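You operate a simulated robot arm through the tools that you are given. There is no shell and no other tool.

The job below is to be done with a simulated robot arm. You get a single attempt, and the scene is never put back.

JOB
Measure the plunger beside the caliper and put the matching seal box in the blue tray.
Fine: open the caliper again and stand the plunger back. Set down upright: plunger.

It is judged by the outcome, as a careful person would: the job done as asked, and still so three seconds after it is handed in. It fails if anything else is knocked over, pushed out of place, dropped, spilled or broken. A push-on lid holds only when it is set on centred and level and pressed home; a screw cap is set on level and turned clockwise until tight.

ROBOT AND FRAMES
A 7-joint arm with a fingered hand, fixed in place. Base frame: the origin is at the foot of the arm, x ahead of it, y to its left, z up; the work surface is at about z = 860. Lengths are in mm, angles in degrees, forces in N, time in s.
With the tool pointing down near the work surface it reaches from about 320 to 720 mm from the base axis. Its first joint turns from -166.0 to 166.0 degrees. Payload 4 kg.
Tool frame: the origin (TCP) lies between the finger pads and is the grasp point; the fingertips stand 26 mm ahead of it; z points along the fingers, y is the line along which they close. Largest opening 148 mm; the body of the gripper starts 73 mm behind the TCP. The gripper is a hand of 3 fingers: y runs from the thumb to the fingers, the wrist lies at [0, 0, -239] in the tool frame, and closing takes about 1.5 s.
Orientation is that of the tool frame in the base frame, as [roll, pitch, yaw] about the fixed x, y, z axes, in that order (R = Rz(yaw) Ry(pitch) Rx(roll)). With the fingers straight down and closing along the base's y, the tool's x points along the base's -x, its y along +y and its z along -z.

CONTROLS
- The arm moves only by the tool play_rows. Its argument "steps" is text: rows parted by semicolons, each of 7 numbers parted by spaces: the turn, a rotation vector about the base's x, y, z in degrees, then the shift along the base's x, y, z in mm, then the opening in per cent of the stroke, from 0 (shut) to 100 (fully open). In form: wx wy wz x y z grip; .... A call has 1 to 20 rows; each row is the pose to reach, as a shift and turn from the pose commanded when the call began. Rows are played at 5 a second. More than 50 mm and 8.6 degrees between two rows, or a gripper value outside its range, and nothing of the call is played. Where a pose cannot be reached the arm comes as near as it can. A force on the tool above 40 N (or 10 N above the force at the start of the call, whichever is more), or a blocked arm, ends the call early, and 0.2 s more pass. The fingers move at their own pace (about 72 mm/s each) and stop on an object; they squeeze with about 30 N. The grip force told is the motor's: it shows also when the fingers shut on nothing. Time passes only in rows, and 0.2 s behind the last, so rows that repeat a pose let the fingers close. The reply holds the time, the measured pose of the TCP, the force on the tool along the base axes, the opening and the grip force, in the units named above and with some noise, with the torque about the TCP (base axes, N m) and any sound that the robot's microphone picked up.
- Cameras (640 x 400 px; columns grow to the right, rows downward): "scene" is fixed at [49.6, -499.2, 1593.1]; the picture's right is [0.91, -0.42, 0.00], its down [-0.20, -0.42, -0.89] and it looks along [0.38, 0.80, -0.46] (base axes); focal length 368 px, centre (320, 200). "wrist" rides on the gripper at [68, -39, -90] in the tool frame; the picture's right is [0.50, 0.87, 0.00], its down [-0.66, 0.38, -0.65] and it looks along [-0.57, 0.33, 0.76] (tool axes); focal length 222 px, centre (320, 200). There is no depth. A picture from a camera that has moved, and an enlarged one, comes with that camera's place and axes in the base frame and with its lens.
- capture(camera): a new picture of that camera. No time passes.
- lift_body(by): slides the trunk up (or, below 0, down) by that many mm; the arm rides with it, the base frame stays. It gives what a move gives, with no picture.
- preshape(shape): the hand has 3 fingers and takes this shape, open, in about a second: jaw (thumb against the fingers, like two jaws); tri (thumb and two fingers); tip (a fingertip pinch); poke (one finger out to press); point (the index stretched); flat (the hand flat); cup (the hand cupped); fist (a fist). The gripper value then closes the fingers along that shape, each until it touches; the sizes above hold for jaw. It gives what a move gives, with no picture.
- zoom(camera, box): a new picture of the part [left, top, right, bottom] of that camera's present view, enlarged. No time passes.
- sign_off(): hands the job in; it is judged then, once.

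Nothing tells you positions but the pictures and the camera data. Unless the task says otherwise, let go and move clear before handing in.

The tools are called after "Call:" by a JSON object that holds its "fn" and its "kwargs". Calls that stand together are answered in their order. play_rows: Moves the arm, as the interface text tells. Its arguments: {"type":"object","properties":{"steps":{"type":"string"}},"required":["steps"]} The other tools are called the same way: lift_body (by) slides the trunk up or down; preshape (shape) gives the hand a shape; capture (camera) takes a picture; zoom (camera, box) takes an enlarged picture of a part of a camera's view; sign_off () hands the job in.

At the start:

```text
t: 0.0
eef_pos: [356.3, 405.3, 1143.1]
orientation: [179.9, 0.0, 180.0]
force: [-0.3, 0.1, -1.3]
ft_torque: [0.02, 0.02, -0.02]
gripper_width: 148.0
gripper_force: 0.0
shape: jaw
trunk travel left (down, up): [-525.0, 65.0]
```

scene: 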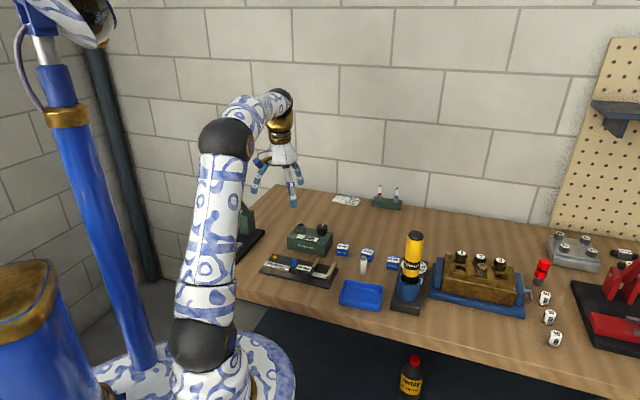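
wrist: 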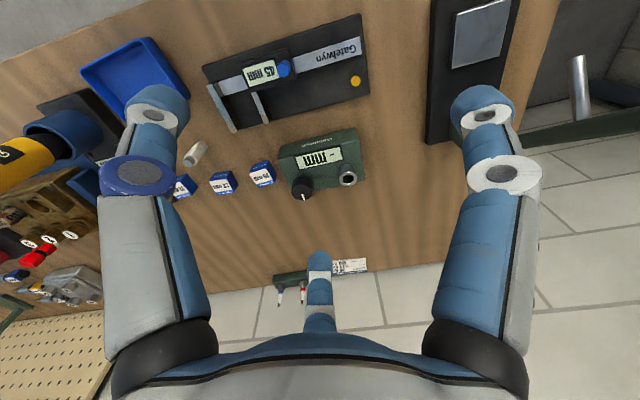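

The bench shows a caliper (with display "45 mm"), a green display device, three blue-and-white boxes, a small plunger and a blue tray. I'll zoom in on both cameras to locate everything.

Call:
{"fn": "zoom", "kwargs": {"camera": "scene", "box": [230, 180, 450, 320]}}

Call:
{"fn": "zoom", "kwargs": {"camera": "wrist", "box": [160, 0, 400, 150]}}

Call:
{"fn": "zoom", "kwargs": {"camera": "wrist", "box": [160, 110, 400, 260]}}

Call:
{"fn": "zoom", "kwargs": {"camera": "scene", "box": [320, 170, 480, 270]}}

```text
2.86 times, centred on (340, 250) of scene
camera zoom: at [49.6, -499.2, 1593.1], right [0.91, -0.42, 0.0], down [-0.2, -0.42, -0.89], along [0.38, 0.8, -0.46], focal length 1050 px, centre (263, 57)
```

zoom: 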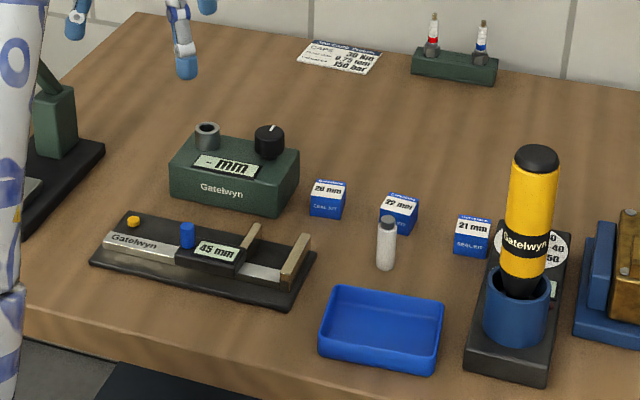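

```text
2.67 times, centred on (280, 75) of wrist
camera zoom: at [289.4, 367.6, 1234.1], right [-0.5, 0.87, 0.0], down [0.66, 0.38, 0.65], along [0.57, 0.33, -0.76], focal length 592 px, centre (427, 533)
```

zoom: 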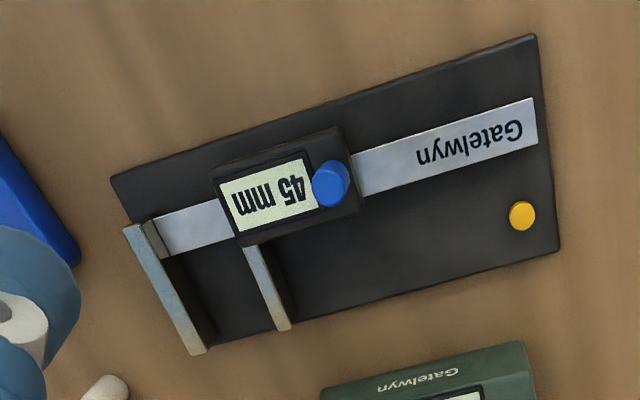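

```text
2.67 times, centred on (280, 185) of wrist
camera zoom: at [289.4, 367.6, 1234.1], right [-0.5, 0.87, 0.0], down [0.66, 0.38, 0.65], along [0.57, 0.33, -0.76], focal length 592 px, centre (427, 240)
```

zoom: 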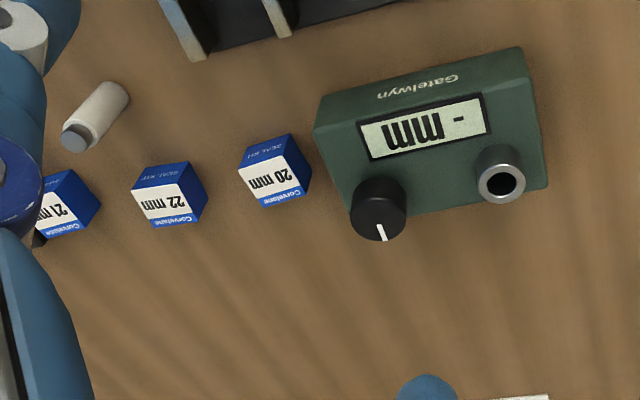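

```text
4.00 times, centred on (400, 220) of scene
camera zoom: at [49.6, -499.2, 1593.1], right [0.91, -0.42, 0.0], down [-0.2, -0.42, -0.89], along [0.38, 0.8, -0.46], focal length 1470 px, centre (0, 120)
```

zoom: 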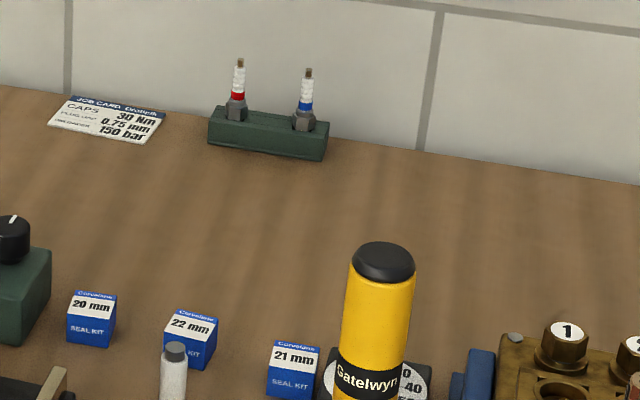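

I take the plunger to be near (563, 275), the caliper's plate to run at about 45° from (430, 253) to (340, 480), and the tray to be near (505, 188). First I'll close the hand in free air to see how the fingers meet.

Call:
{"fn": "play_rows", "kwargs": {"steps": "0 0 0 0 0 0 15; 0 0 0 0 0 0 15; 0 0 0 0 0 0 15; 0 0 0 0 0 0 15; 0 0 0 0 0 0 15; 0 0 0 0 0 0 15; 0 0 0 0 0 0 15; 0 0 0 0 0 0 15"}}

Call:
{"fn": "capture", "kwargs": {"camera": "wrist"}}

Call:
{"fn": "zoom", "kwargs": {"camera": "scene", "box": [210, 80, 340, 220]}}

```text
t: 1.8
eef_pos: [356.5, 405.9, 1144.0]
orientation: [179.9, 0.0, 180.0]
force: [-0.6, 0.4, -0.3]
ft_torque: [-0.03, -0.02, -0.02]
gripper_width: 22.5
gripper_force: 0.2
shape: jaw
trunk travel left (down, up): [-525.0, 65.0]
```

```text
taken
camera wrist: at [289.4, 367.6, 1234.1], right [-0.5, 0.87, 0.0], down [0.66, 0.38, 0.65], along [0.57, 0.33, -0.76], focal length 222 px, centre (320, 200)
```

wrist: 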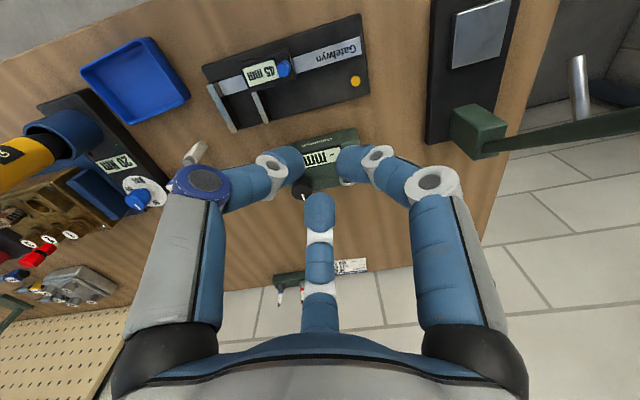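

```text
2.86 times, centred on (275, 150) of scene
camera zoom: at [49.6, -499.2, 1593.1], right [0.91, -0.42, 0.0], down [-0.2, -0.42, -0.89], along [0.38, 0.8, -0.46], focal length 1050 px, centre (449, 343)
```

zoom: 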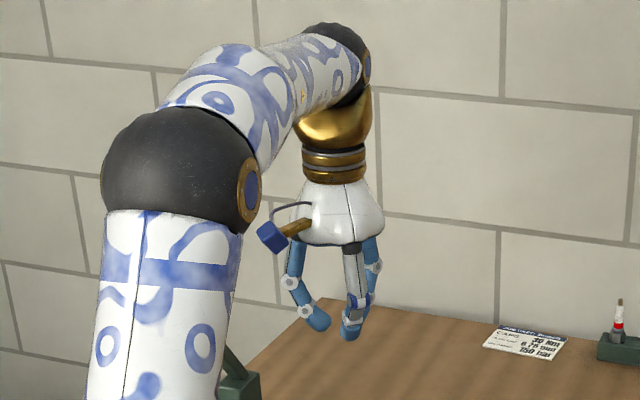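

The hand has three fingers at 120° that curl inward. I'll look at the "tip" and "poke" shapes in free air to pick one for the plunger and one for the knob.

Call:
{"fn": "preshape", "kwargs": {"shape": "tip"}}

Call:
{"fn": "capture", "kwargs": {"camera": "wrist"}}

Call:
{"fn": "zoom", "kwargs": {"camera": "scene", "box": [210, 80, 340, 220]}}

Call:
{"fn": "preshape", "kwargs": {"shape": "poke"}}

Call:
{"fn": "capture", "kwargs": {"camera": "wrist"}}

Call:
{"fn": "zoom", "kwargs": {"camera": "scene", "box": [210, 80, 340, 220]}}

```text
t: 2.7
eef_pos: [355.9, 404.8, 1143.2]
orientation: [-179.9, 0.0, -180.0]
force: [0.2, -0.3, 0.3]
ft_torque: [0.0, 0.02, 0.02]
gripper_width: 148.2
gripper_force: 0.2
shape: tip
trunk travel left (down, up): [-525.0, 65.0]
```

```text
taken
camera wrist: at [289.3, 367.6, 1234.1], right [-0.5, 0.87, 0.0], down [0.66, 0.38, 0.65], along [0.57, 0.33, -0.76], focal length 222 px, centre (320, 200)
```

wrist: 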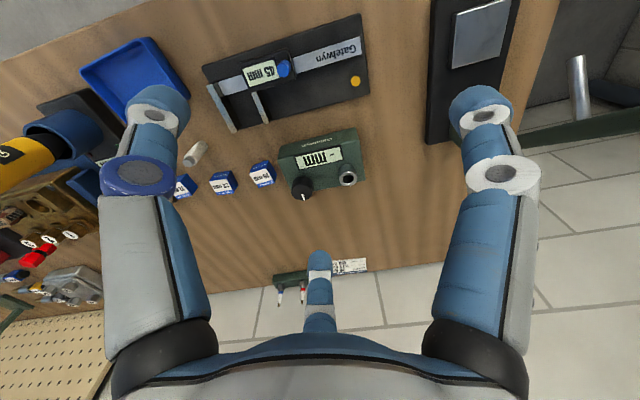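

```text
2.86 times, centred on (275, 150) of scene
camera zoom: at [49.6, -499.2, 1593.1], right [0.91, -0.42, 0.0], down [-0.2, -0.42, -0.89], along [0.38, 0.8, -0.46], focal length 1050 px, centre (449, 343)
```

zoom: 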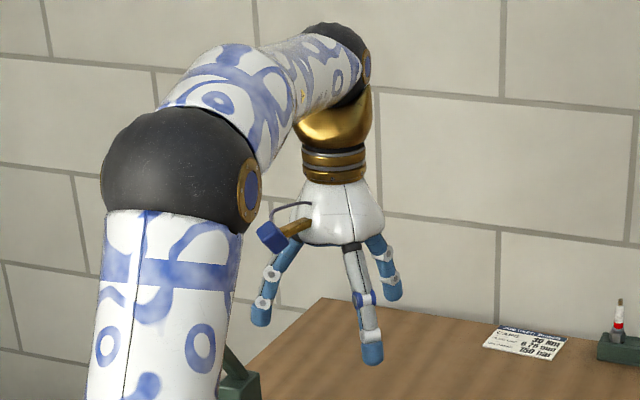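

```text
t: 3.6
eef_pos: [356.0, 405.9, 1143.8]
orientation: [-180.0, 0.0, 180.0]
force: [-0.3, 0.1, -0.1]
ft_torque: [-0.02, 0.02, -0.01]
gripper_width: 0.0
gripper_force: 0.1
shape: poke
trunk travel left (down, up): [-525.0, 65.0]
```

```text
taken
camera wrist: at [289.3, 367.6, 1234.1], right [-0.5, 0.87, 0.0], down [0.66, 0.38, 0.65], along [0.57, 0.33, -0.76], focal length 222 px, centre (320, 200)
```

wrist: 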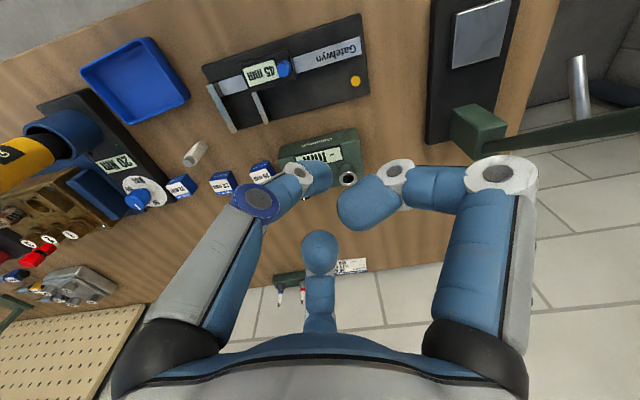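

```text
2.86 times, centred on (275, 150) of scene
camera zoom: at [49.6, -499.2, 1593.1], right [0.91, -0.42, 0.0], down [-0.2, -0.42, -0.89], along [0.38, 0.8, -0.46], focal length 1050 px, centre (449, 343)
```

zoom: 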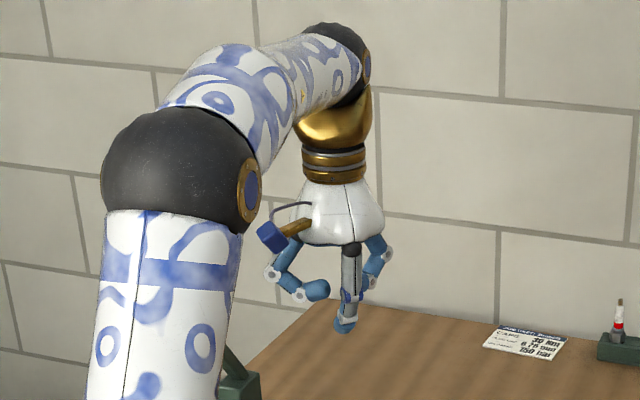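

"Poke" leaves the thumb tip roughly on the tool axis, which suits pushing the knob. Next I'll close the "tip" pinch in air to see which fingers take part.

Call:
{"fn": "preshape", "kwargs": {"shape": "tip"}}

Call:
{"fn": "play_rows", "kwargs": {"steps": "0 0 0 0 0 0 15; 0 0 0 0 0 0 15; 0 0 0 0 0 0 15; 0 0 0 0 0 0 15; 0 0 0 0 0 0 15; 0 0 0 0 0 0 15; 0 0 0 0 0 0 15; 0 0 0 0 0 0 15"}}

Call:
{"fn": "capture", "kwargs": {"camera": "wrist"}}

Call:
{"fn": "zoom", "kwargs": {"camera": "scene", "box": [230, 120, 320, 220]}}

```text
t: 4.5
eef_pos: [356.1, 406.4, 1143.2]
orientation: [179.9, 0.0, 180.0]
force: [-0.1, 0.8, 0.6]
ft_torque: [0.02, 0.0, -0.03]
gripper_width: 147.9
gripper_force: 0.1
shape: tip
trunk travel left (down, up): [-525.0, 65.0]
```

```text
t: 6.3
eef_pos: [355.5, 405.2, 1142.9]
orientation: [180.0, 0.0, 179.9]
force: [0.1, -0.1, 0.4]
ft_torque: [0.01, -0.03, 0.03]
gripper_width: 22.6
gripper_force: 0.0
shape: tip
trunk travel left (down, up): [-525.0, 65.0]
```

```text
taken
camera wrist: at [289.4, 367.6, 1234.1], right [-0.5, 0.87, 0.0], down [0.66, 0.38, 0.65], along [0.57, 0.33, -0.76], focal length 222 px, centre (320, 200)
```

wrist: 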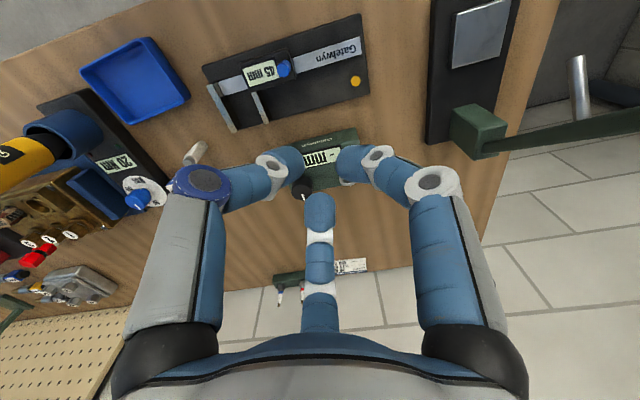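

```text
4.00 times, centred on (275, 170) of scene
camera zoom: at [49.6, -499.2, 1593.1], right [0.91, -0.42, 0.0], down [-0.2, -0.42, -0.89], along [0.38, 0.8, -0.46], focal length 1470 px, centre (500, 320)
```

zoom: 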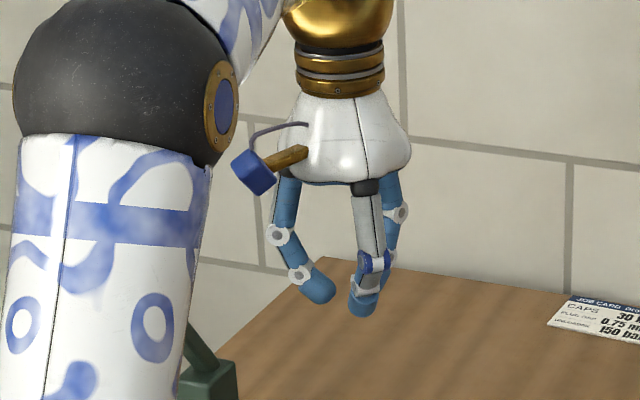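

"Tip" uses the same three-finger geometry as "jaw". I'll return to jaw and move lower over the caliper for a closer look at the jaws, plunger and knob.

Call:
{"fn": "preshape", "kwargs": {"shape": "jaw"}}

Call:
{"fn": "play_rows", "kwargs": {"steps": "0 0 0 8 -28 -25 100; 0 0 0 16 -56 -50 100; 0 0 0 24 -84 -80 100; 0 0 0 32 -112 -110 100; 0 0 0 38 -140 -133 100; 0 0 0 38 -140 -133 100"}}

Call:
{"fn": "capture", "kwargs": {"camera": "wrist"}}

Call:
{"fn": "capture", "kwargs": {"camera": "scene"}}

```text
t: 7.2
eef_pos: [356.7, 405.6, 1143.8]
orientation: [180.0, 0.0, -180.0]
force: [0.0, 0.4, -0.6]
ft_torque: [0.01, -0.03, 0.01]
gripper_width: 147.7
gripper_force: 0.0
shape: jaw
trunk travel left (down, up): [-525.0, 65.0]
```

```text
t: 8.6
eef_pos: [392.8, 267.5, 1008.9]
orientation: [180.0, 0.1, 179.9]
force: [0.8, 0.2, -0.4]
ft_torque: [-0.03, 0.0, 0.01]
gripper_width: 147.8
gripper_force: 0.1
shape: jaw
trunk travel left (down, up): [-525.0, 65.0]
```

```text
taken
camera wrist: at [325.8, 229.1, 1100.1], right [-0.5, 0.87, 0.0], down [0.66, 0.38, 0.65], along [0.57, 0.33, -0.76], focal length 222 px, centre (320, 200)
```

wrist: 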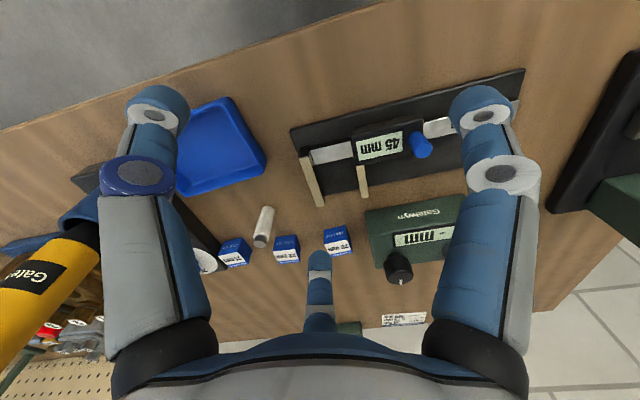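

```text
taken
```

scene: 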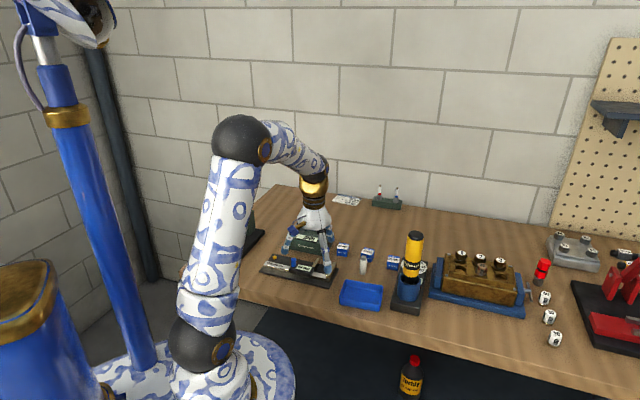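

Call:
{"fn": "zoom", "kwargs": {"camera": "wrist", "box": [210, 60, 530, 260]}}

Call:
{"fn": "zoom", "kwargs": {"camera": "wrist", "box": [200, 180, 360, 280]}}

Call:
{"fn": "zoom", "kwargs": {"camera": "scene", "box": [250, 230, 410, 330]}}

```text
2.00 times, centred on (370, 160) of wrist
camera zoom: at [325.8, 229.1, 1100.1], right [-0.5, 0.87, 0.0], down [0.66, 0.38, 0.65], along [0.57, 0.33, -0.76], focal length 444 px, centre (220, 280)
```

zoom: 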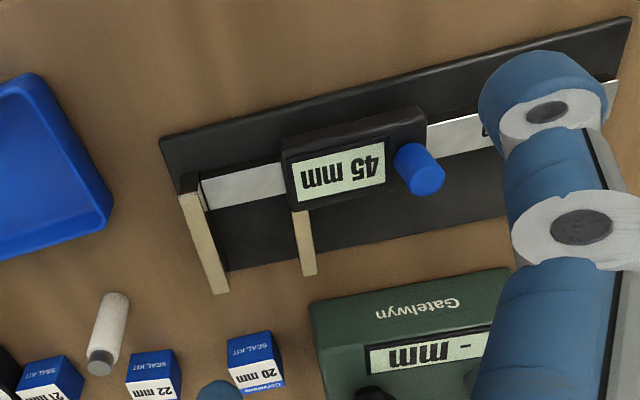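

```text
4.00 times, centred on (280, 230) of wrist
camera zoom: at [325.8, 229.1, 1100.1], right [-0.5, 0.87, 0.0], down [0.66, 0.38, 0.65], along [0.57, 0.33, -0.76], focal length 888 px, centre (480, 80)
```

zoom: 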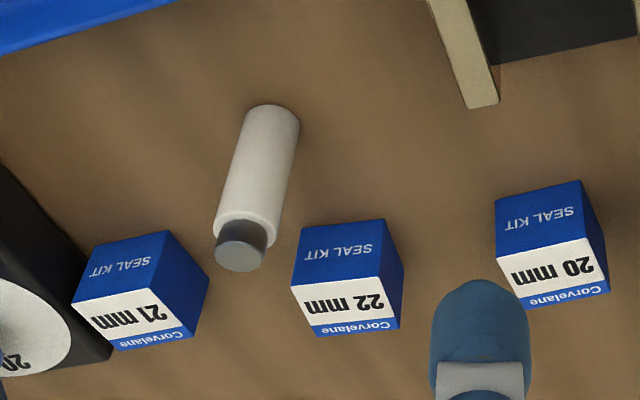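

```text
4.00 times, centred on (330, 280) of scene
camera zoom: at [49.6, -499.2, 1593.1], right [0.91, -0.42, 0.0], down [-0.2, -0.42, -0.89], along [0.38, 0.8, -0.46], focal length 1470 px, centre (280, -120)
```

zoom: 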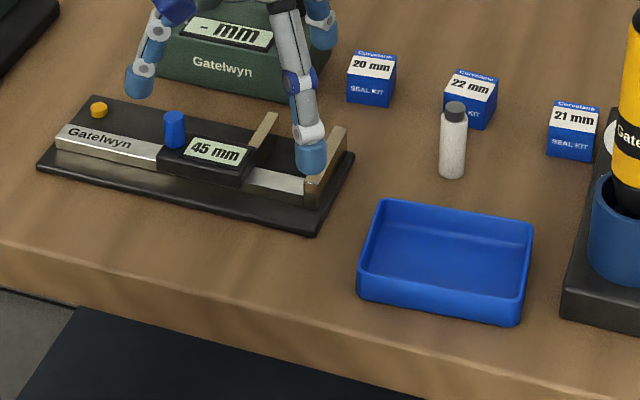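

The plunger (white body, smaller grey knob) stands at about (564, 276), with its body top near z 908 and knob top near 920. The caliper jaws' tops are low, at about z 885. I'll hover over the plunger with the fingers part-closed and check alignment.

Call:
{"fn": "play_rows", "kwargs": {"steps": "0 0 0 43 3 -5 60; 0 0 0 86 6 -10 45; 0 0 0 129 9 -20 45; 0 0 0 170 11 -30 45; 0 0 0 170 11 -40 45; 0 0 0 170 11 -40 45; 0 0 0 170 11 -40 45"}}

Call:
{"fn": "capture", "kwargs": {"camera": "wrist"}}

Call:
{"fn": "zoom", "kwargs": {"camera": "scene", "box": [290, 190, 450, 290]}}

```text
t: 10.2
eef_pos: [563.8, 278.5, 969.5]
orientation: [180.0, 0.0, -180.0]
force: [0.9, 0.3, 0.3]
ft_torque: [0.03, -0.04, 0.01]
gripper_width: 66.8
gripper_force: 0.0
shape: jaw
trunk travel left (down, up): [-525.0, 65.0]
```

```text
taken
camera wrist: at [496.8, 240.2, 1060.5], right [-0.5, 0.87, 0.0], down [0.66, 0.38, 0.65], along [0.57, 0.33, -0.76], focal length 222 px, centre (320, 200)
```

wrist: 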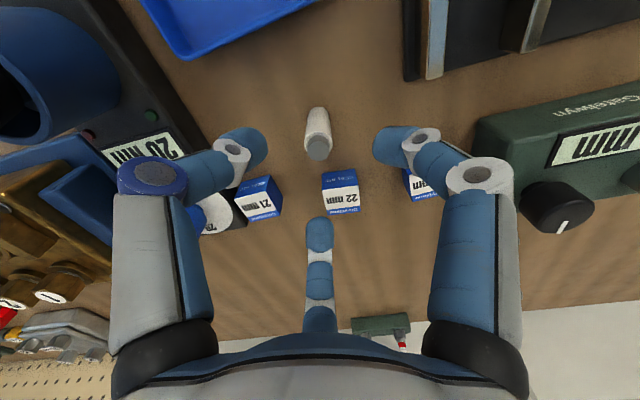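

```text
4.00 times, centred on (370, 240) of scene
camera zoom: at [49.6, -499.2, 1593.1], right [0.91, -0.42, 0.0], down [-0.2, -0.42, -0.89], along [0.38, 0.8, -0.46], focal length 1470 px, centre (120, 40)
```

zoom: 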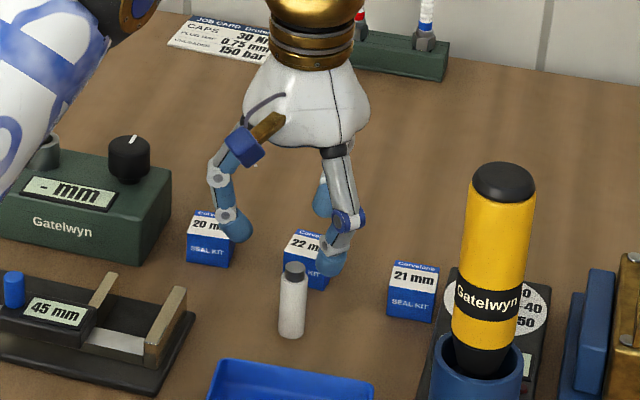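

Call:
{"fn": "zoom", "kwargs": {"camera": "wrist", "box": [240, 80, 400, 180]}}

```text
4.00 times, centred on (320, 130) of wrist
camera zoom: at [496.8, 240.2, 1060.5], right [-0.5, 0.87, 0.0], down [0.66, 0.38, 0.65], along [0.57, 0.33, -0.76], focal length 888 px, centre (320, 480)
```

zoom: 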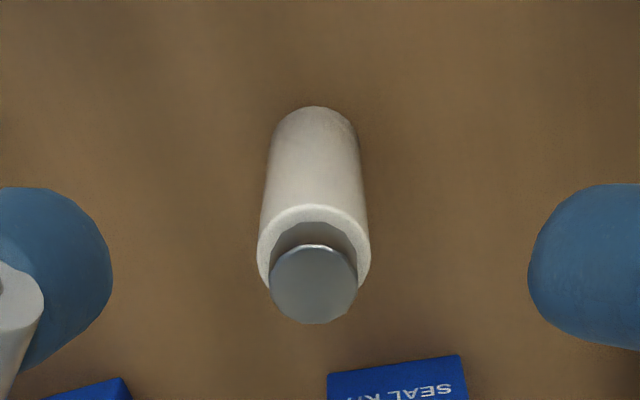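

The plunger is centred under the hand at about (563.7, 277.8). The 22 mm box sits close to one finger's path, so I'll turn the hand -45° about z, which also suits the caliper's jaws, and narrow the opening.

Call:
{"fn": "play_rows", "kwargs": {"steps": "0 0 -7.5 0 0 0 35; 0 0 -15 0 0 0 35; 0 0 -22.5 0 0 0 35; 0 0 -30 0 0 0 35; 0 0 -37.5 0 0 0 35; 0 0 -45 0 0 0 35; 0 0 -45 0 0 0 35; 0 0 -45 0 0 0 35"}}

Call:
{"fn": "capture", "kwargs": {"camera": "wrist"}}

Call:
{"fn": "zoom", "kwargs": {"camera": "scene", "box": [290, 190, 450, 290]}}

```text
t: 12.0
eef_pos: [564.2, 276.8, 970.6]
orientation: [-179.9, 0.1, 135.0]
force: [0.2, -0.5, 0.5]
ft_torque: [0.01, -0.02, -0.02]
gripper_width: 52.0
gripper_force: 0.0
shape: jaw
trunk travel left (down, up): [-525.0, 65.0]
```

```text
taken
camera wrist: at [489.8, 298.0, 1061.0], right [0.26, 0.97, 0.0], down [0.73, -0.2, 0.65], along [0.63, -0.17, -0.76], focal length 222 px, centre (320, 200)
```

wrist: 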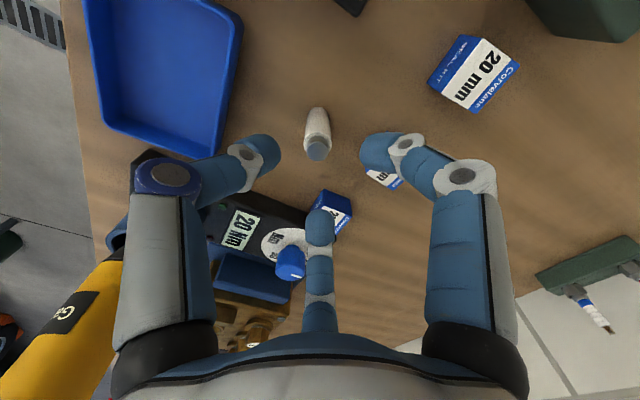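

```text
4.00 times, centred on (370, 240) of scene
camera zoom: at [49.6, -499.2, 1593.1], right [0.91, -0.42, 0.0], down [-0.2, -0.42, -0.89], along [0.38, 0.8, -0.46], focal length 1470 px, centre (120, 40)
```

zoom: 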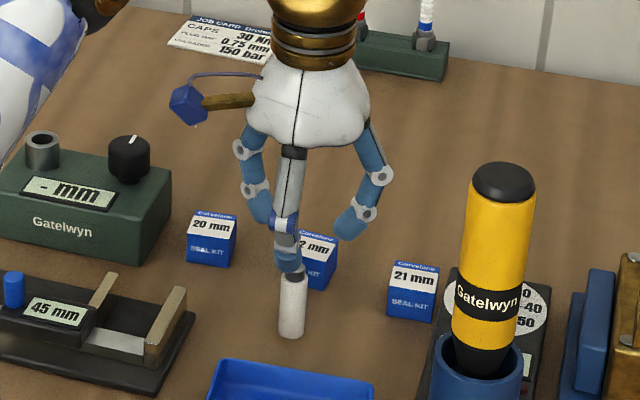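

Alignment is good and the fingers now straddle the 22 mm box's direction. Descending to take the plunger with the fingertips at about z 881.

Call:
{"fn": "play_rows", "kwargs": {"steps": "0 0 0 0 0 -20 35; 0 0 0 0 0 -40 35; 0 0 0 0 0 -55 35; 0 0 0 0 0 -63 35; 0 0 0 0 0 -63 35; 0 0 0 0 0 -63 35"}}

Call:
{"fn": "capture", "kwargs": {"camera": "wrist"}}

Call:
{"fn": "zoom", "kwargs": {"camera": "scene", "box": [290, 190, 450, 290]}}

```text
t: 13.4
eef_pos: [564.7, 277.2, 907.6]
orientation: [180.0, 0.0, 135.0]
force: [0.5, 0.9, -0.1]
ft_torque: [-0.01, 0.02, -0.03]
gripper_width: 51.9
gripper_force: 0.0
shape: jaw
trunk travel left (down, up): [-525.0, 65.0]
```

```text
taken
camera wrist: at [490.0, 298.2, 997.9], right [0.26, 0.97, 0.0], down [0.73, -0.2, 0.65], along [0.63, -0.17, -0.76], focal length 222 px, centre (320, 200)
```

wrist: 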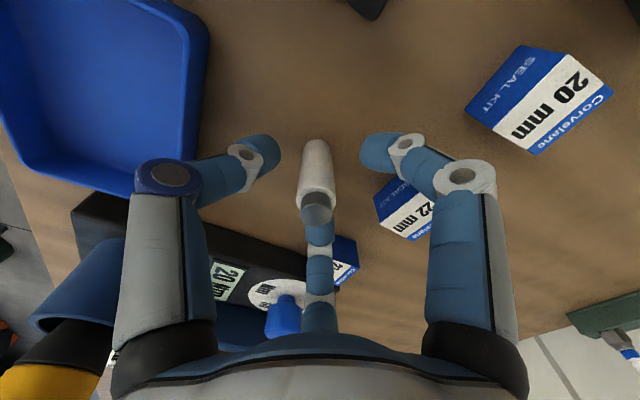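

```text
4.00 times, centred on (370, 240) of scene
camera zoom: at [49.6, -499.2, 1593.1], right [0.91, -0.42, 0.0], down [-0.2, -0.42, -0.89], along [0.38, 0.8, -0.46], focal length 1470 px, centre (120, 40)
```

zoom: 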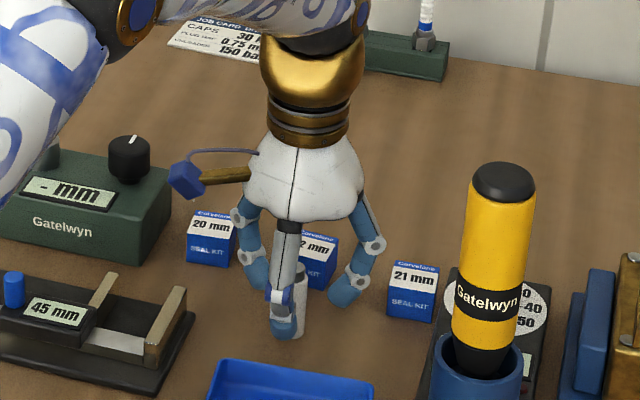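

Call:
{"fn": "play_rows", "kwargs": {"steps": "0 0 0 0 0 0 20; 0 0 0 0 0 0 10; 0 0 0 0 0 0 0; 0 0 0 0 0 0 0; 0 0 0 0 0 0 0; 0 0 0 0 0 0 0; 0 0 0 0 0 0 0"}}

Call:
{"fn": "capture", "kwargs": {"camera": "wrist"}}

Call:
{"fn": "zoom", "kwargs": {"camera": "scene", "box": [290, 190, 450, 290]}}

```text
t: 15.0
eef_pos: [565.2, 278.7, 907.2]
orientation: [-180.0, 0.1, 135.1]
force: [-0.6, 0.0, 0.2]
ft_torque: [-0.06, 0.01, -0.04]
gripper_width: 15.4
gripper_force: 29.2
shape: jaw
trunk travel left (down, up): [-525.0, 65.0]
```

```text
taken
camera wrist: at [490.0, 298.2, 998.0], right [0.26, 0.97, 0.0], down [0.73, -0.2, 0.65], along [0.63, -0.17, -0.76], focal length 222 px, centre (320, 200)
```

wrist: 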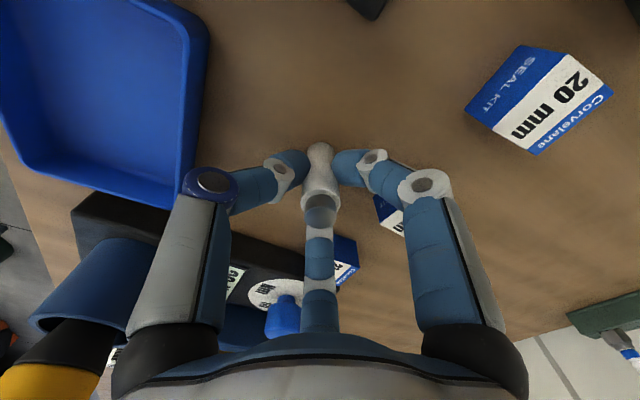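

```text
4.00 times, centred on (370, 240) of scene
camera zoom: at [49.6, -499.2, 1593.1], right [0.91, -0.42, 0.0], down [-0.2, -0.42, -0.89], along [0.38, 0.8, -0.46], focal length 1470 px, centre (120, 40)
```

zoom: 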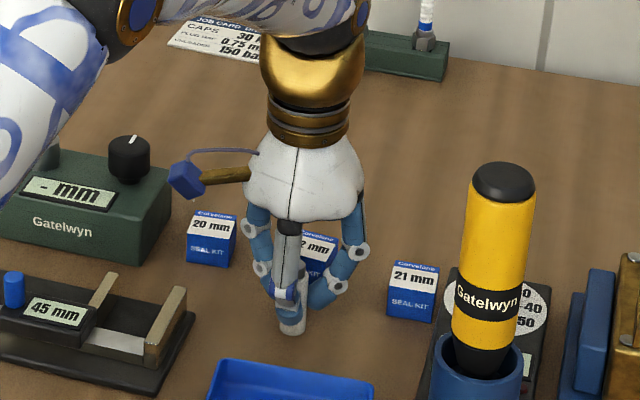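

The plunger is held. I'll lift it straight up and check that it hangs straight.

Call:
{"fn": "play_rows", "kwargs": {"steps": "0 0 0 0 0 5 0; 0 0 0 0 0 20 0; 0 0 0 0 0 45 0; 0 0 0 0 0 70 0; 0 0 0 0 0 70 0"}}

Call:
{"fn": "capture", "kwargs": {"camera": "wrist"}}

Call:
{"fn": "zoom", "kwargs": {"camera": "scene", "box": [290, 170, 450, 270]}}

```text
t: 16.2
eef_pos: [563.2, 276.8, 977.0]
orientation: [-179.9, -0.1, 135.0]
force: [-0.4, 0.3, 0.0]
ft_torque: [0.02, -0.01, 0.0]
gripper_width: 15.6
gripper_force: 30.3
shape: jaw
trunk travel left (down, up): [-525.0, 65.0]
```

```text
taken
camera wrist: at [489.1, 298.4, 1067.8], right [0.26, 0.97, 0.0], down [0.73, -0.2, 0.65], along [0.63, -0.17, -0.76], focal length 222 px, centre (320, 200)
```

wrist: 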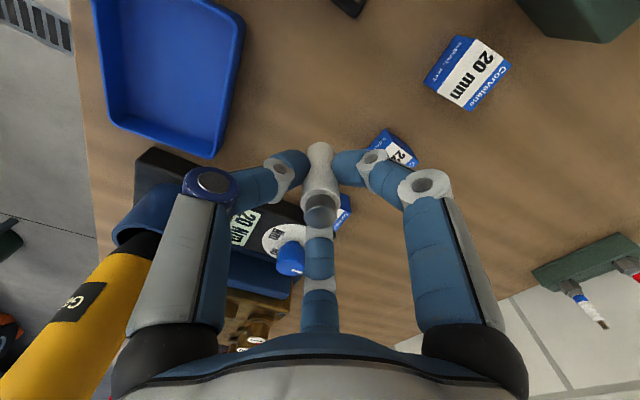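

```text
4.00 times, centred on (370, 220) of scene
camera zoom: at [49.6, -499.2, 1593.1], right [0.91, -0.42, 0.0], down [-0.2, -0.42, -0.89], along [0.38, 0.8, -0.46], focal length 1470 px, centre (120, 120)
```

zoom: 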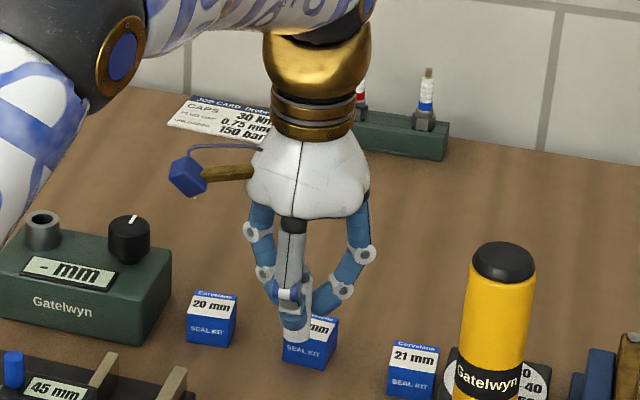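

Call:
{"fn": "play_rows", "kwargs": {"steps": "0 0 0 -35 17 5 0; 0 0 0 -70 35 5 0; 0 0 0 -100 50 5 0; 0 0 0 -100 50 5 0; 0 0 0 -100 50 5 0"}}

Call:
{"fn": "capture", "kwargs": {"camera": "wrist"}}

Call:
{"fn": "zoom", "kwargs": {"camera": "scene", "box": [240, 200, 400, 300]}}

```text
t: 17.4
eef_pos: [463.8, 327.0, 980.5]
orientation: [180.0, -0.1, 134.9]
force: [-0.4, 0.2, -0.2]
ft_torque: [0.0, 0.03, 0.0]
gripper_width: 15.0
gripper_force: 30.4
shape: jaw
trunk travel left (down, up): [-525.0, 65.0]
```

```text
taken
camera wrist: at [389.8, 348.9, 1072.3], right [0.26, 0.97, 0.0], down [0.73, -0.2, 0.65], along [0.63, -0.17, -0.76], focal length 222 px, centre (320, 200)
```

wrist: 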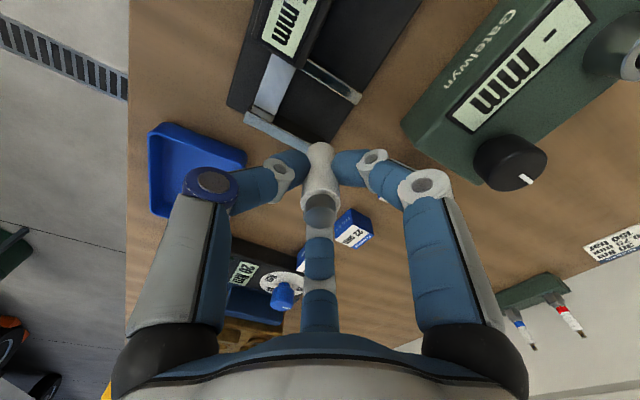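

```text
4.00 times, centred on (320, 250) of scene
camera zoom: at [49.6, -499.2, 1593.1], right [0.91, -0.42, 0.0], down [-0.2, -0.42, -0.89], along [0.38, 0.8, -0.46], focal length 1470 px, centre (320, 0)
```

zoom: 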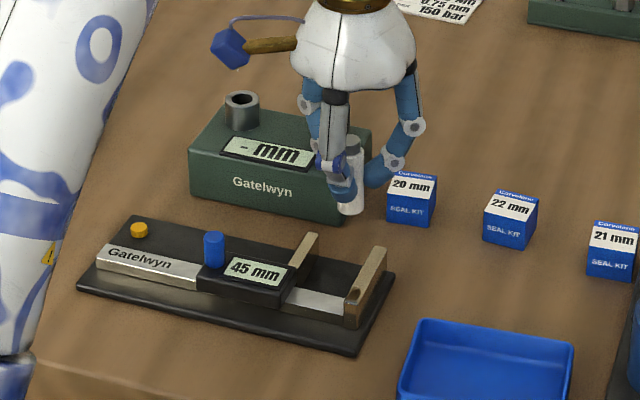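

Call:
{"fn": "zoom", "kwargs": {"camera": "wrist", "box": [210, 20, 410, 145]}}

Call:
{"fn": "zoom", "kwargs": {"camera": "scene", "box": [250, 240, 350, 300]}}

```text
3.20 times, centred on (310, 82) of wrist
camera zoom: at [389.8, 348.9, 1072.3], right [0.26, 0.97, 0.0], down [0.73, -0.2, 0.65], along [0.63, -0.17, -0.76], focal length 711 px, centre (352, 576)
```

zoom: 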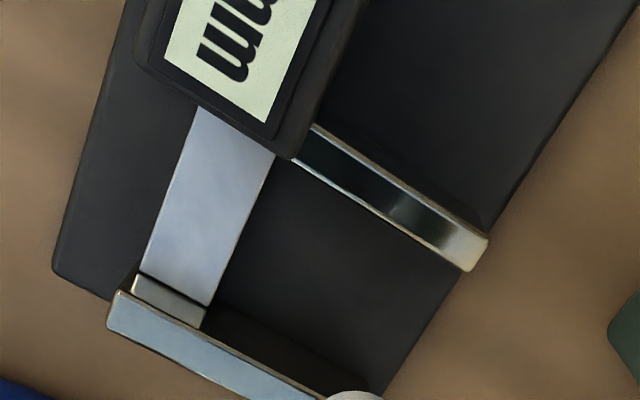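

```text
6.40 times, centred on (300, 270) of scene
camera zoom: at [49.6, -499.2, 1593.1], right [0.91, -0.42, 0.0], down [-0.2, -0.42, -0.89], along [0.38, 0.8, -0.46], focal length 2352 px, centre (448, -248)
```

zoom: 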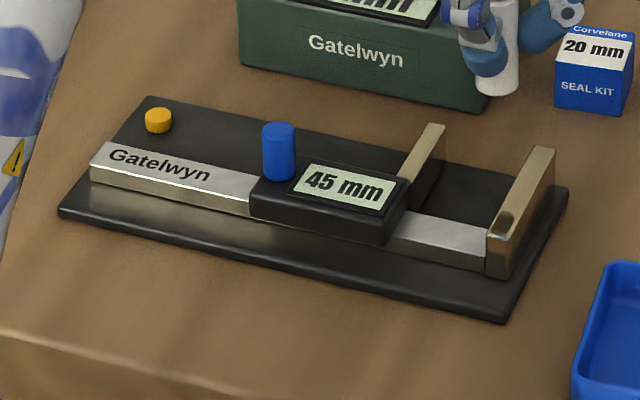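

The wrist and scene rays agree that the jaw tops are about z 890, some 22 mm above the plate. My fingertips are only about 17–20 mm above the plunger's foot, so they would hit the jaws. I'll set the plunger back down on its own spot and regrip about 13 mm higher.

Call:
{"fn": "play_rows", "kwargs": {"steps": "0 0 0 35 -17 0 0; 0 0 0 70 -35 0 0; 0 0 0 100 -50 -5 0; 0 0 0 100 -50 -25 0; 0 0 0 100 -50 -50 0; 0 0 0 100 -50 -65 0; 0 0 0 100 -50 -71 0; 0 0 0 100 -50 -73 0; 0 0 0 100 -50 -74.5 0; 0 0 0 100 -50 -74.5 0"}}

Call:
{"fn": "zoom", "kwargs": {"camera": "scene", "box": [310, 210, 410, 280]}}

Call:
{"fn": "capture", "kwargs": {"camera": "wrist"}}

```text
t: 19.6
eef_pos: [564.8, 275.8, 906.5]
orientation: [179.9, 0.0, 135.0]
force: [0.3, -0.4, -0.5]
ft_torque: [-0.04, 0.0, 0.0]
gripper_width: 15.3
gripper_force: 29.7
shape: jaw
trunk travel left (down, up): [-525.0, 65.0]
```

```text
5.71 times, centred on (360, 245) of scene
camera zoom: at [49.6, -499.2, 1593.1], right [0.91, -0.42, 0.0], down [-0.2, -0.42, -0.89], along [0.38, 0.8, -0.46], focal length 2100 px, centre (91, -57)
```

zoom: 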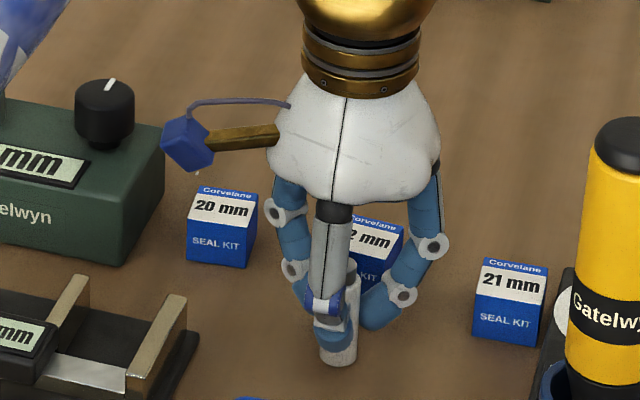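

```text
taken
camera wrist: at [489.7, 297.4, 997.8], right [0.26, 0.97, 0.0], down [0.73, -0.2, 0.65], along [0.63, -0.17, -0.76], focal length 222 px, centre (320, 200)
```

wrist: 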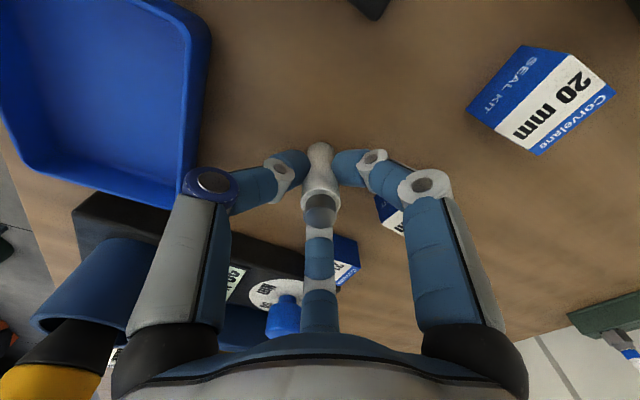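

Call:
{"fn": "play_rows", "kwargs": {"steps": "0 0 0 0 0 0 12; 0 0 0 0 0 0 20; 0 0 0 0 0 0 30; 0 0 0 0 0 0 30; 0 0 0 0 0 5 30; 0 0 0 0 0 13 30; 0 0 0 0 0 13 30; 0 0 0 0 0 13 30"}}

Call:
{"fn": "capture", "kwargs": {"camera": "wrist"}}

Call:
{"fn": "zoom", "kwargs": {"camera": "scene", "box": [310, 210, 410, 280]}}

```text
t: 21.4
eef_pos: [564.7, 277.5, 921.2]
orientation: [180.0, 0.0, 135.0]
force: [0.0, 0.3, 0.1]
ft_torque: [0.02, -0.02, -0.01]
gripper_width: 43.9
gripper_force: 0.0
shape: jaw
trunk travel left (down, up): [-525.0, 65.0]
```

```text
taken
camera wrist: at [490.1, 297.5, 1011.2], right [0.26, 0.97, 0.0], down [0.73, -0.2, 0.65], along [0.63, -0.17, -0.76], focal length 222 px, centre (320, 200)
```

wrist: 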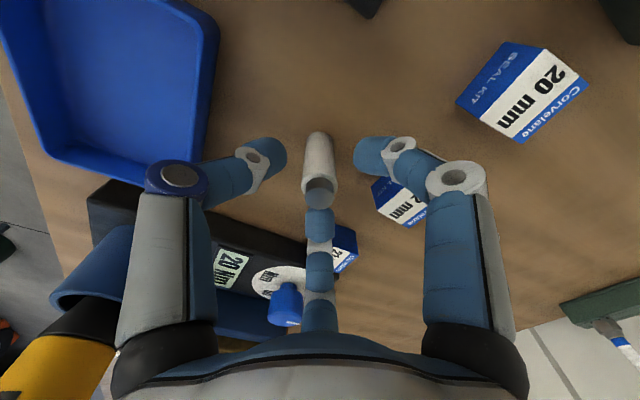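

```text
5.71 times, centred on (360, 245) of scene
camera zoom: at [49.6, -499.2, 1593.1], right [0.91, -0.42, 0.0], down [-0.2, -0.42, -0.89], along [0.38, 0.8, -0.46], focal length 2100 px, centre (91, -57)
```

zoom: 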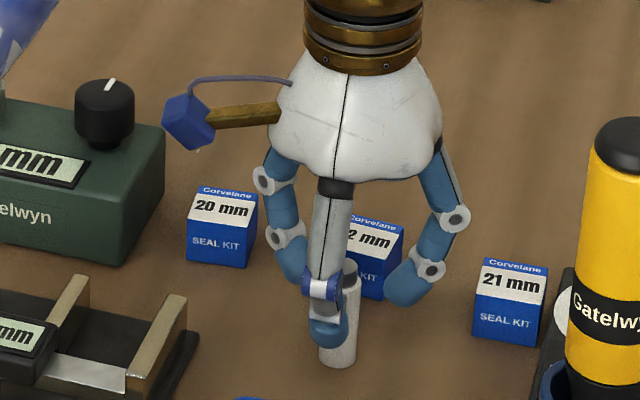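

The plunger still stands straight. I'll close on it at this higher grip and lift it, then carry it to hover at about (458, 321), near the fixed jaw in the caliper gap.

Call:
{"fn": "play_rows", "kwargs": {"steps": "0 0 0 0 0 0 15; 0 0 0 0 0 0 0; 0 0 0 0 0 0 0; 0 0 0 0 0 0 0; 0 0 0 0 0 0 0; 0 0 0 0 0 4 0; 0 0 0 0 0 20 0; 0 0 0 0 0 45 0; 0 0 0 0 0 60 0; 0 0 0 -35 15 60 0; 0 0 0 -70 29 60 0; 0 0 0 -106 44 60 0; 0 0 0 -106 44 60 0; 0 0 0 -106 44 60 0"}}

Call:
{"fn": "capture", "kwargs": {"camera": "wrist"}}

Call:
{"fn": "zoom", "kwargs": {"camera": "scene", "box": [250, 210, 350, 280]}}

```text
t: 24.4
eef_pos: [458.2, 320.5, 979.6]
orientation: [180.0, 0.0, 135.0]
force: [-0.2, -0.1, -0.1]
ft_torque: [0.03, -0.01, 0.01]
gripper_width: 15.7
gripper_force: 29.9
shape: jaw
trunk travel left (down, up): [-525.0, 65.0]
```

```text
taken
camera wrist: at [383.6, 341.2, 1071.2], right [0.26, 0.97, 0.0], down [0.73, -0.2, 0.65], along [0.63, -0.17, -0.76], focal length 222 px, centre (320, 200)
```

wrist: 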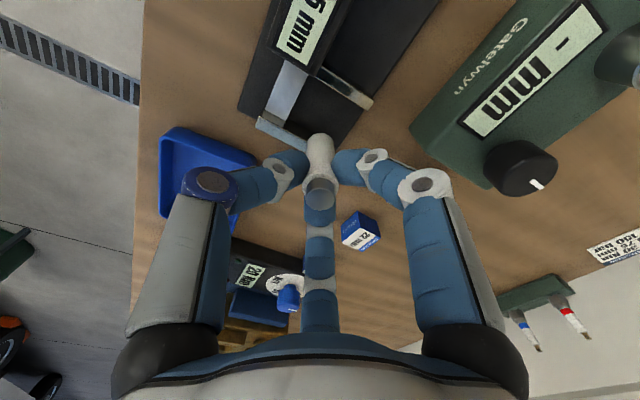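

```text
5.71 times, centred on (300, 245) of scene
camera zoom: at [49.6, -499.2, 1593.1], right [0.91, -0.42, 0.0], down [-0.2, -0.42, -0.89], along [0.38, 0.8, -0.46], focal length 2100 px, centre (434, -57)
```

zoom: 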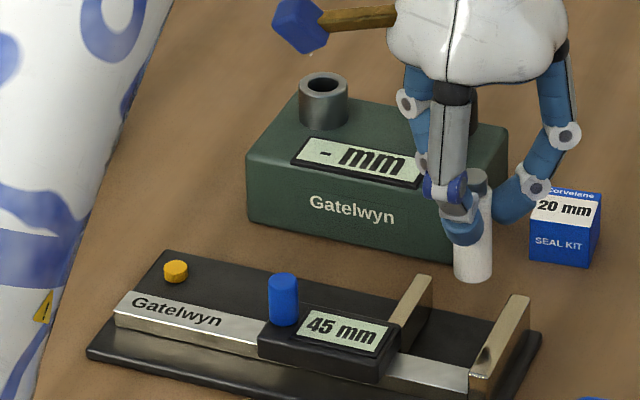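

The fingertips are now about 33 mm above the plunger's foot, so they clear the jaws. I'll lower the foot to just above the plate and check side clearance before touching down.

Call:
{"fn": "play_rows", "kwargs": {"steps": "0 0 0 0 0 -12 0; 0 0 0 0 0 -22 0; 0 0 0 0 0 -30 0; 0 0 0 0 0 -36 0; 0 0 0 0 0 -40 0; 0 0 0 0 0 -43 0; 0 0 0 0 0 -43 0"}}

Call:
{"fn": "capture", "kwargs": {"camera": "wrist"}}

Call:
{"fn": "zoom", "kwargs": {"camera": "scene", "box": [250, 220, 350, 290]}}

```text
t: 26.0
eef_pos: [457.3, 320.8, 936.5]
orientation: [180.0, 0.0, 135.0]
force: [-0.2, 0.3, -0.7]
ft_torque: [-0.01, -0.01, 0.02]
gripper_width: 15.4
gripper_force: 29.4
shape: jaw
trunk travel left (down, up): [-525.0, 65.0]
```

```text
taken
camera wrist: at [383.9, 341.6, 1028.9], right [0.26, 0.97, 0.0], down [0.73, -0.2, 0.65], along [0.63, -0.17, -0.76], focal length 222 px, centre (320, 200)
```

wrist: 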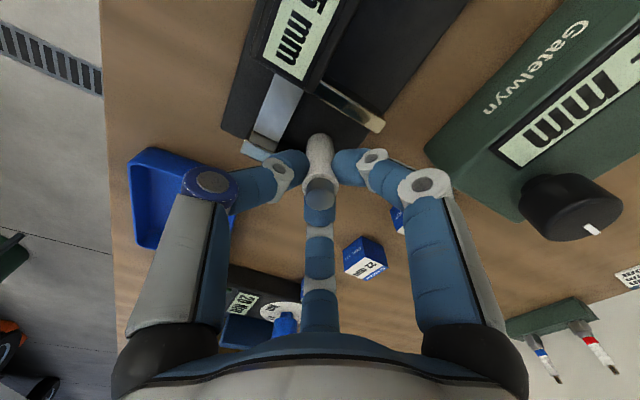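

```text
5.71 times, centred on (300, 255) of scene
camera zoom: at [49.6, -499.2, 1593.1], right [0.91, -0.42, 0.0], down [-0.2, -0.42, -0.89], along [0.38, 0.8, -0.46], focal length 2100 px, centre (434, -114)
```

zoom: 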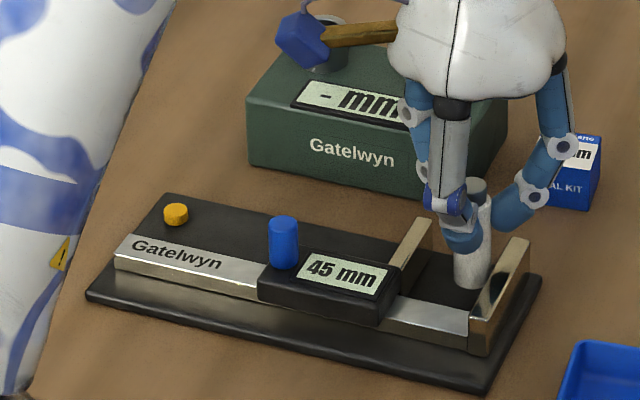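

Call:
{"fn": "zoom", "kwargs": {"camera": "wrist", "box": [220, 80, 420, 205]}}

Call:
{"fn": "zoom", "kwargs": {"camera": "scene", "box": [300, 240, 350, 275]}}

```text
3.20 times, centred on (320, 142) of wrist
camera zoom: at [383.9, 341.6, 1028.9], right [0.26, 0.97, 0.0], down [0.73, -0.2, 0.65], along [0.63, -0.17, -0.76], focal length 711 px, centre (320, 384)
```

zoom: 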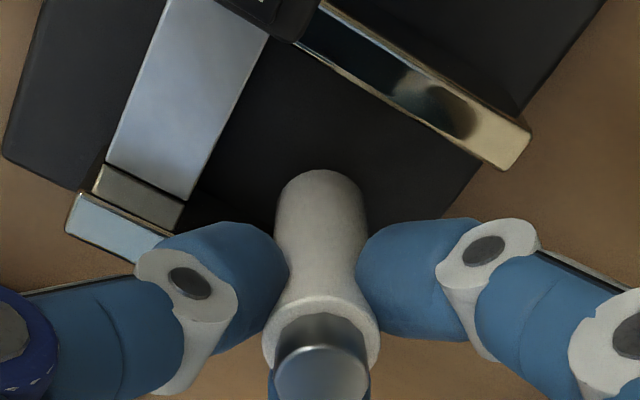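

```text
11.43 times, centred on (325, 258) of scene
camera zoom: at [49.6, -499.2, 1593.1], right [0.91, -0.42, 0.0], down [-0.2, -0.42, -0.89], along [0.38, 0.8, -0.46], focal length 4200 px, centre (263, -457)
```

zoom: 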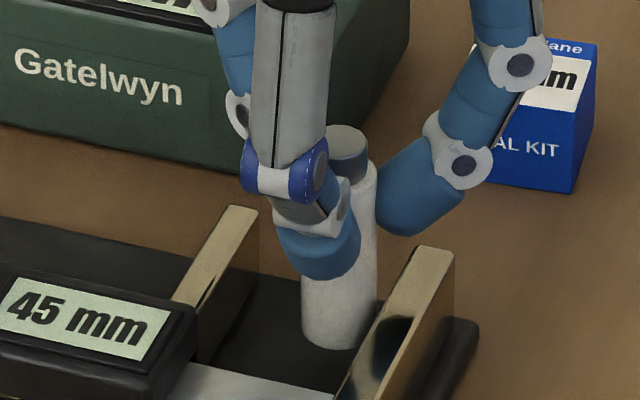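

The plunger is centred between the jaws, about 4 mm off the fixed jaw. I'll lower it slowly onto the plate and watch the force.

Call:
{"fn": "play_rows", "kwargs": {"steps": "0 0 0 0 0 -2 0; 0 0 0 0 0 -4 0; 0 0 0 0 0 -6 0; 0 0 0 0 0 -6 0"}}

Call:
{"fn": "play_rows", "kwargs": {"steps": "0 0 0 0 0 -1 0; 0 0 0 0 0 -1 0"}}

Call:
{"fn": "play_rows", "kwargs": {"steps": "0 0 0 0 0 -1 0; 0 0 0 0 0 -1 0"}}

```text
t: 27.0
eef_pos: [457.2, 320.3, 932.0]
orientation: [-180.0, 0.1, 135.0]
force: [0.5, 0.0, 0.1]
ft_torque: [0.01, 0.0, 0.0]
gripper_width: 15.6
gripper_force: 30.2
shape: jaw
trunk travel left (down, up): [-525.0, 65.0]
```

```text
t: 27.6
eef_pos: [457.2, 320.0, 931.1]
orientation: [-180.0, 0.0, 135.0]
force: [0.1, -0.4, -0.8]
ft_torque: [0.01, -0.01, 0.01]
gripper_width: 15.5
gripper_force: 29.7
shape: jaw
trunk travel left (down, up): [-525.0, 65.0]
```

```text
t: 28.2
eef_pos: [457.1, 321.2, 929.5]
orientation: [-179.9, -0.1, 135.0]
force: [0.1, -0.1, -1.3]
ft_torque: [0.0, -0.01, 0.03]
gripper_width: 15.6
gripper_force: 30.0
shape: jaw
trunk travel left (down, up): [-525.0, 65.0]
```

Call:
{"fn": "play_rows", "kwargs": {"steps": "0 0 0 0 0 -1 0; 0 0 0 0 0 -1 0"}}

Call:
{"fn": "zoom", "kwargs": {"camera": "scene", "box": [300, 240, 350, 275]}}

```text
t: 28.8
eef_pos: [458.0, 321.3, 929.4]
orientation: [-180.0, 0.1, 135.0]
force: [-0.3, 0.0, -0.6]
ft_torque: [-0.01, -0.02, 0.01]
gripper_width: 15.6
gripper_force: 30.1
shape: jaw
trunk travel left (down, up): [-525.0, 65.0]
```

```text
11.43 times, centred on (325, 258) of scene
camera zoom: at [49.6, -499.2, 1593.1], right [0.91, -0.42, 0.0], down [-0.2, -0.42, -0.89], along [0.38, 0.8, -0.46], focal length 4200 px, centre (263, -457)
```

zoom: 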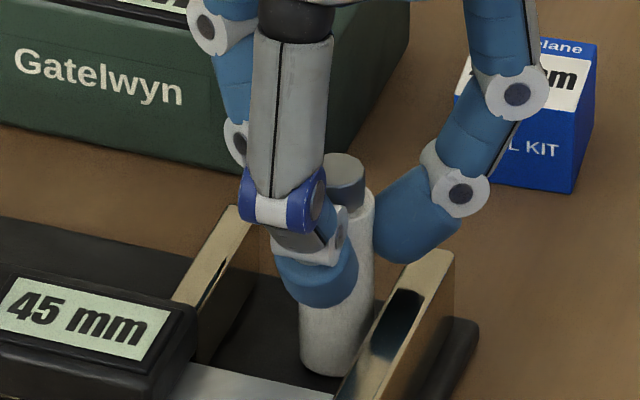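

Call:
{"fn": "play_rows", "kwargs": {"steps": "0 0 0 0 0 -1 0; 0 0 0 0 0 -1 0"}}

Call:
{"fn": "play_rows", "kwargs": {"steps": "0 0 0 0 0 -1 0; 0 0 0 0 0 -1 0"}}

Call:
{"fn": "capture", "kwargs": {"camera": "wrist"}}

```text
t: 29.4
eef_pos: [457.6, 320.0, 928.1]
orientation: [180.0, 0.0, 135.0]
force: [-0.9, 0.4, -1.3]
ft_torque: [-0.01, 0.01, 0.01]
gripper_width: 15.6
gripper_force: 30.1
shape: jaw
trunk travel left (down, up): [-525.0, 65.0]
```

```text
t: 30.0
eef_pos: [457.6, 320.5, 926.6]
orientation: [-180.0, 0.1, 135.0]
force: [-0.1, -0.2, 4.5]
ft_torque: [-0.02, 0.02, 0.0]
gripper_width: 15.6
gripper_force: 30.0
shape: jaw
trunk travel left (down, up): [-525.0, 65.0]
```

```text
taken
camera wrist: at [383.6, 341.5, 1018.0], right [0.26, 0.97, 0.0], down [0.73, -0.2, 0.65], along [0.63, -0.17, -0.76], focal length 222 px, centre (320, 200)
```

wrist: 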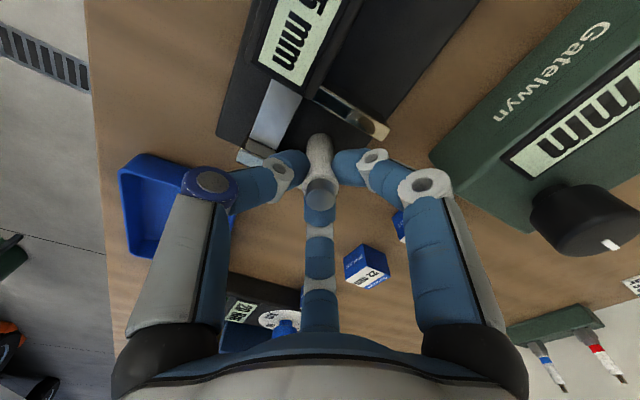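

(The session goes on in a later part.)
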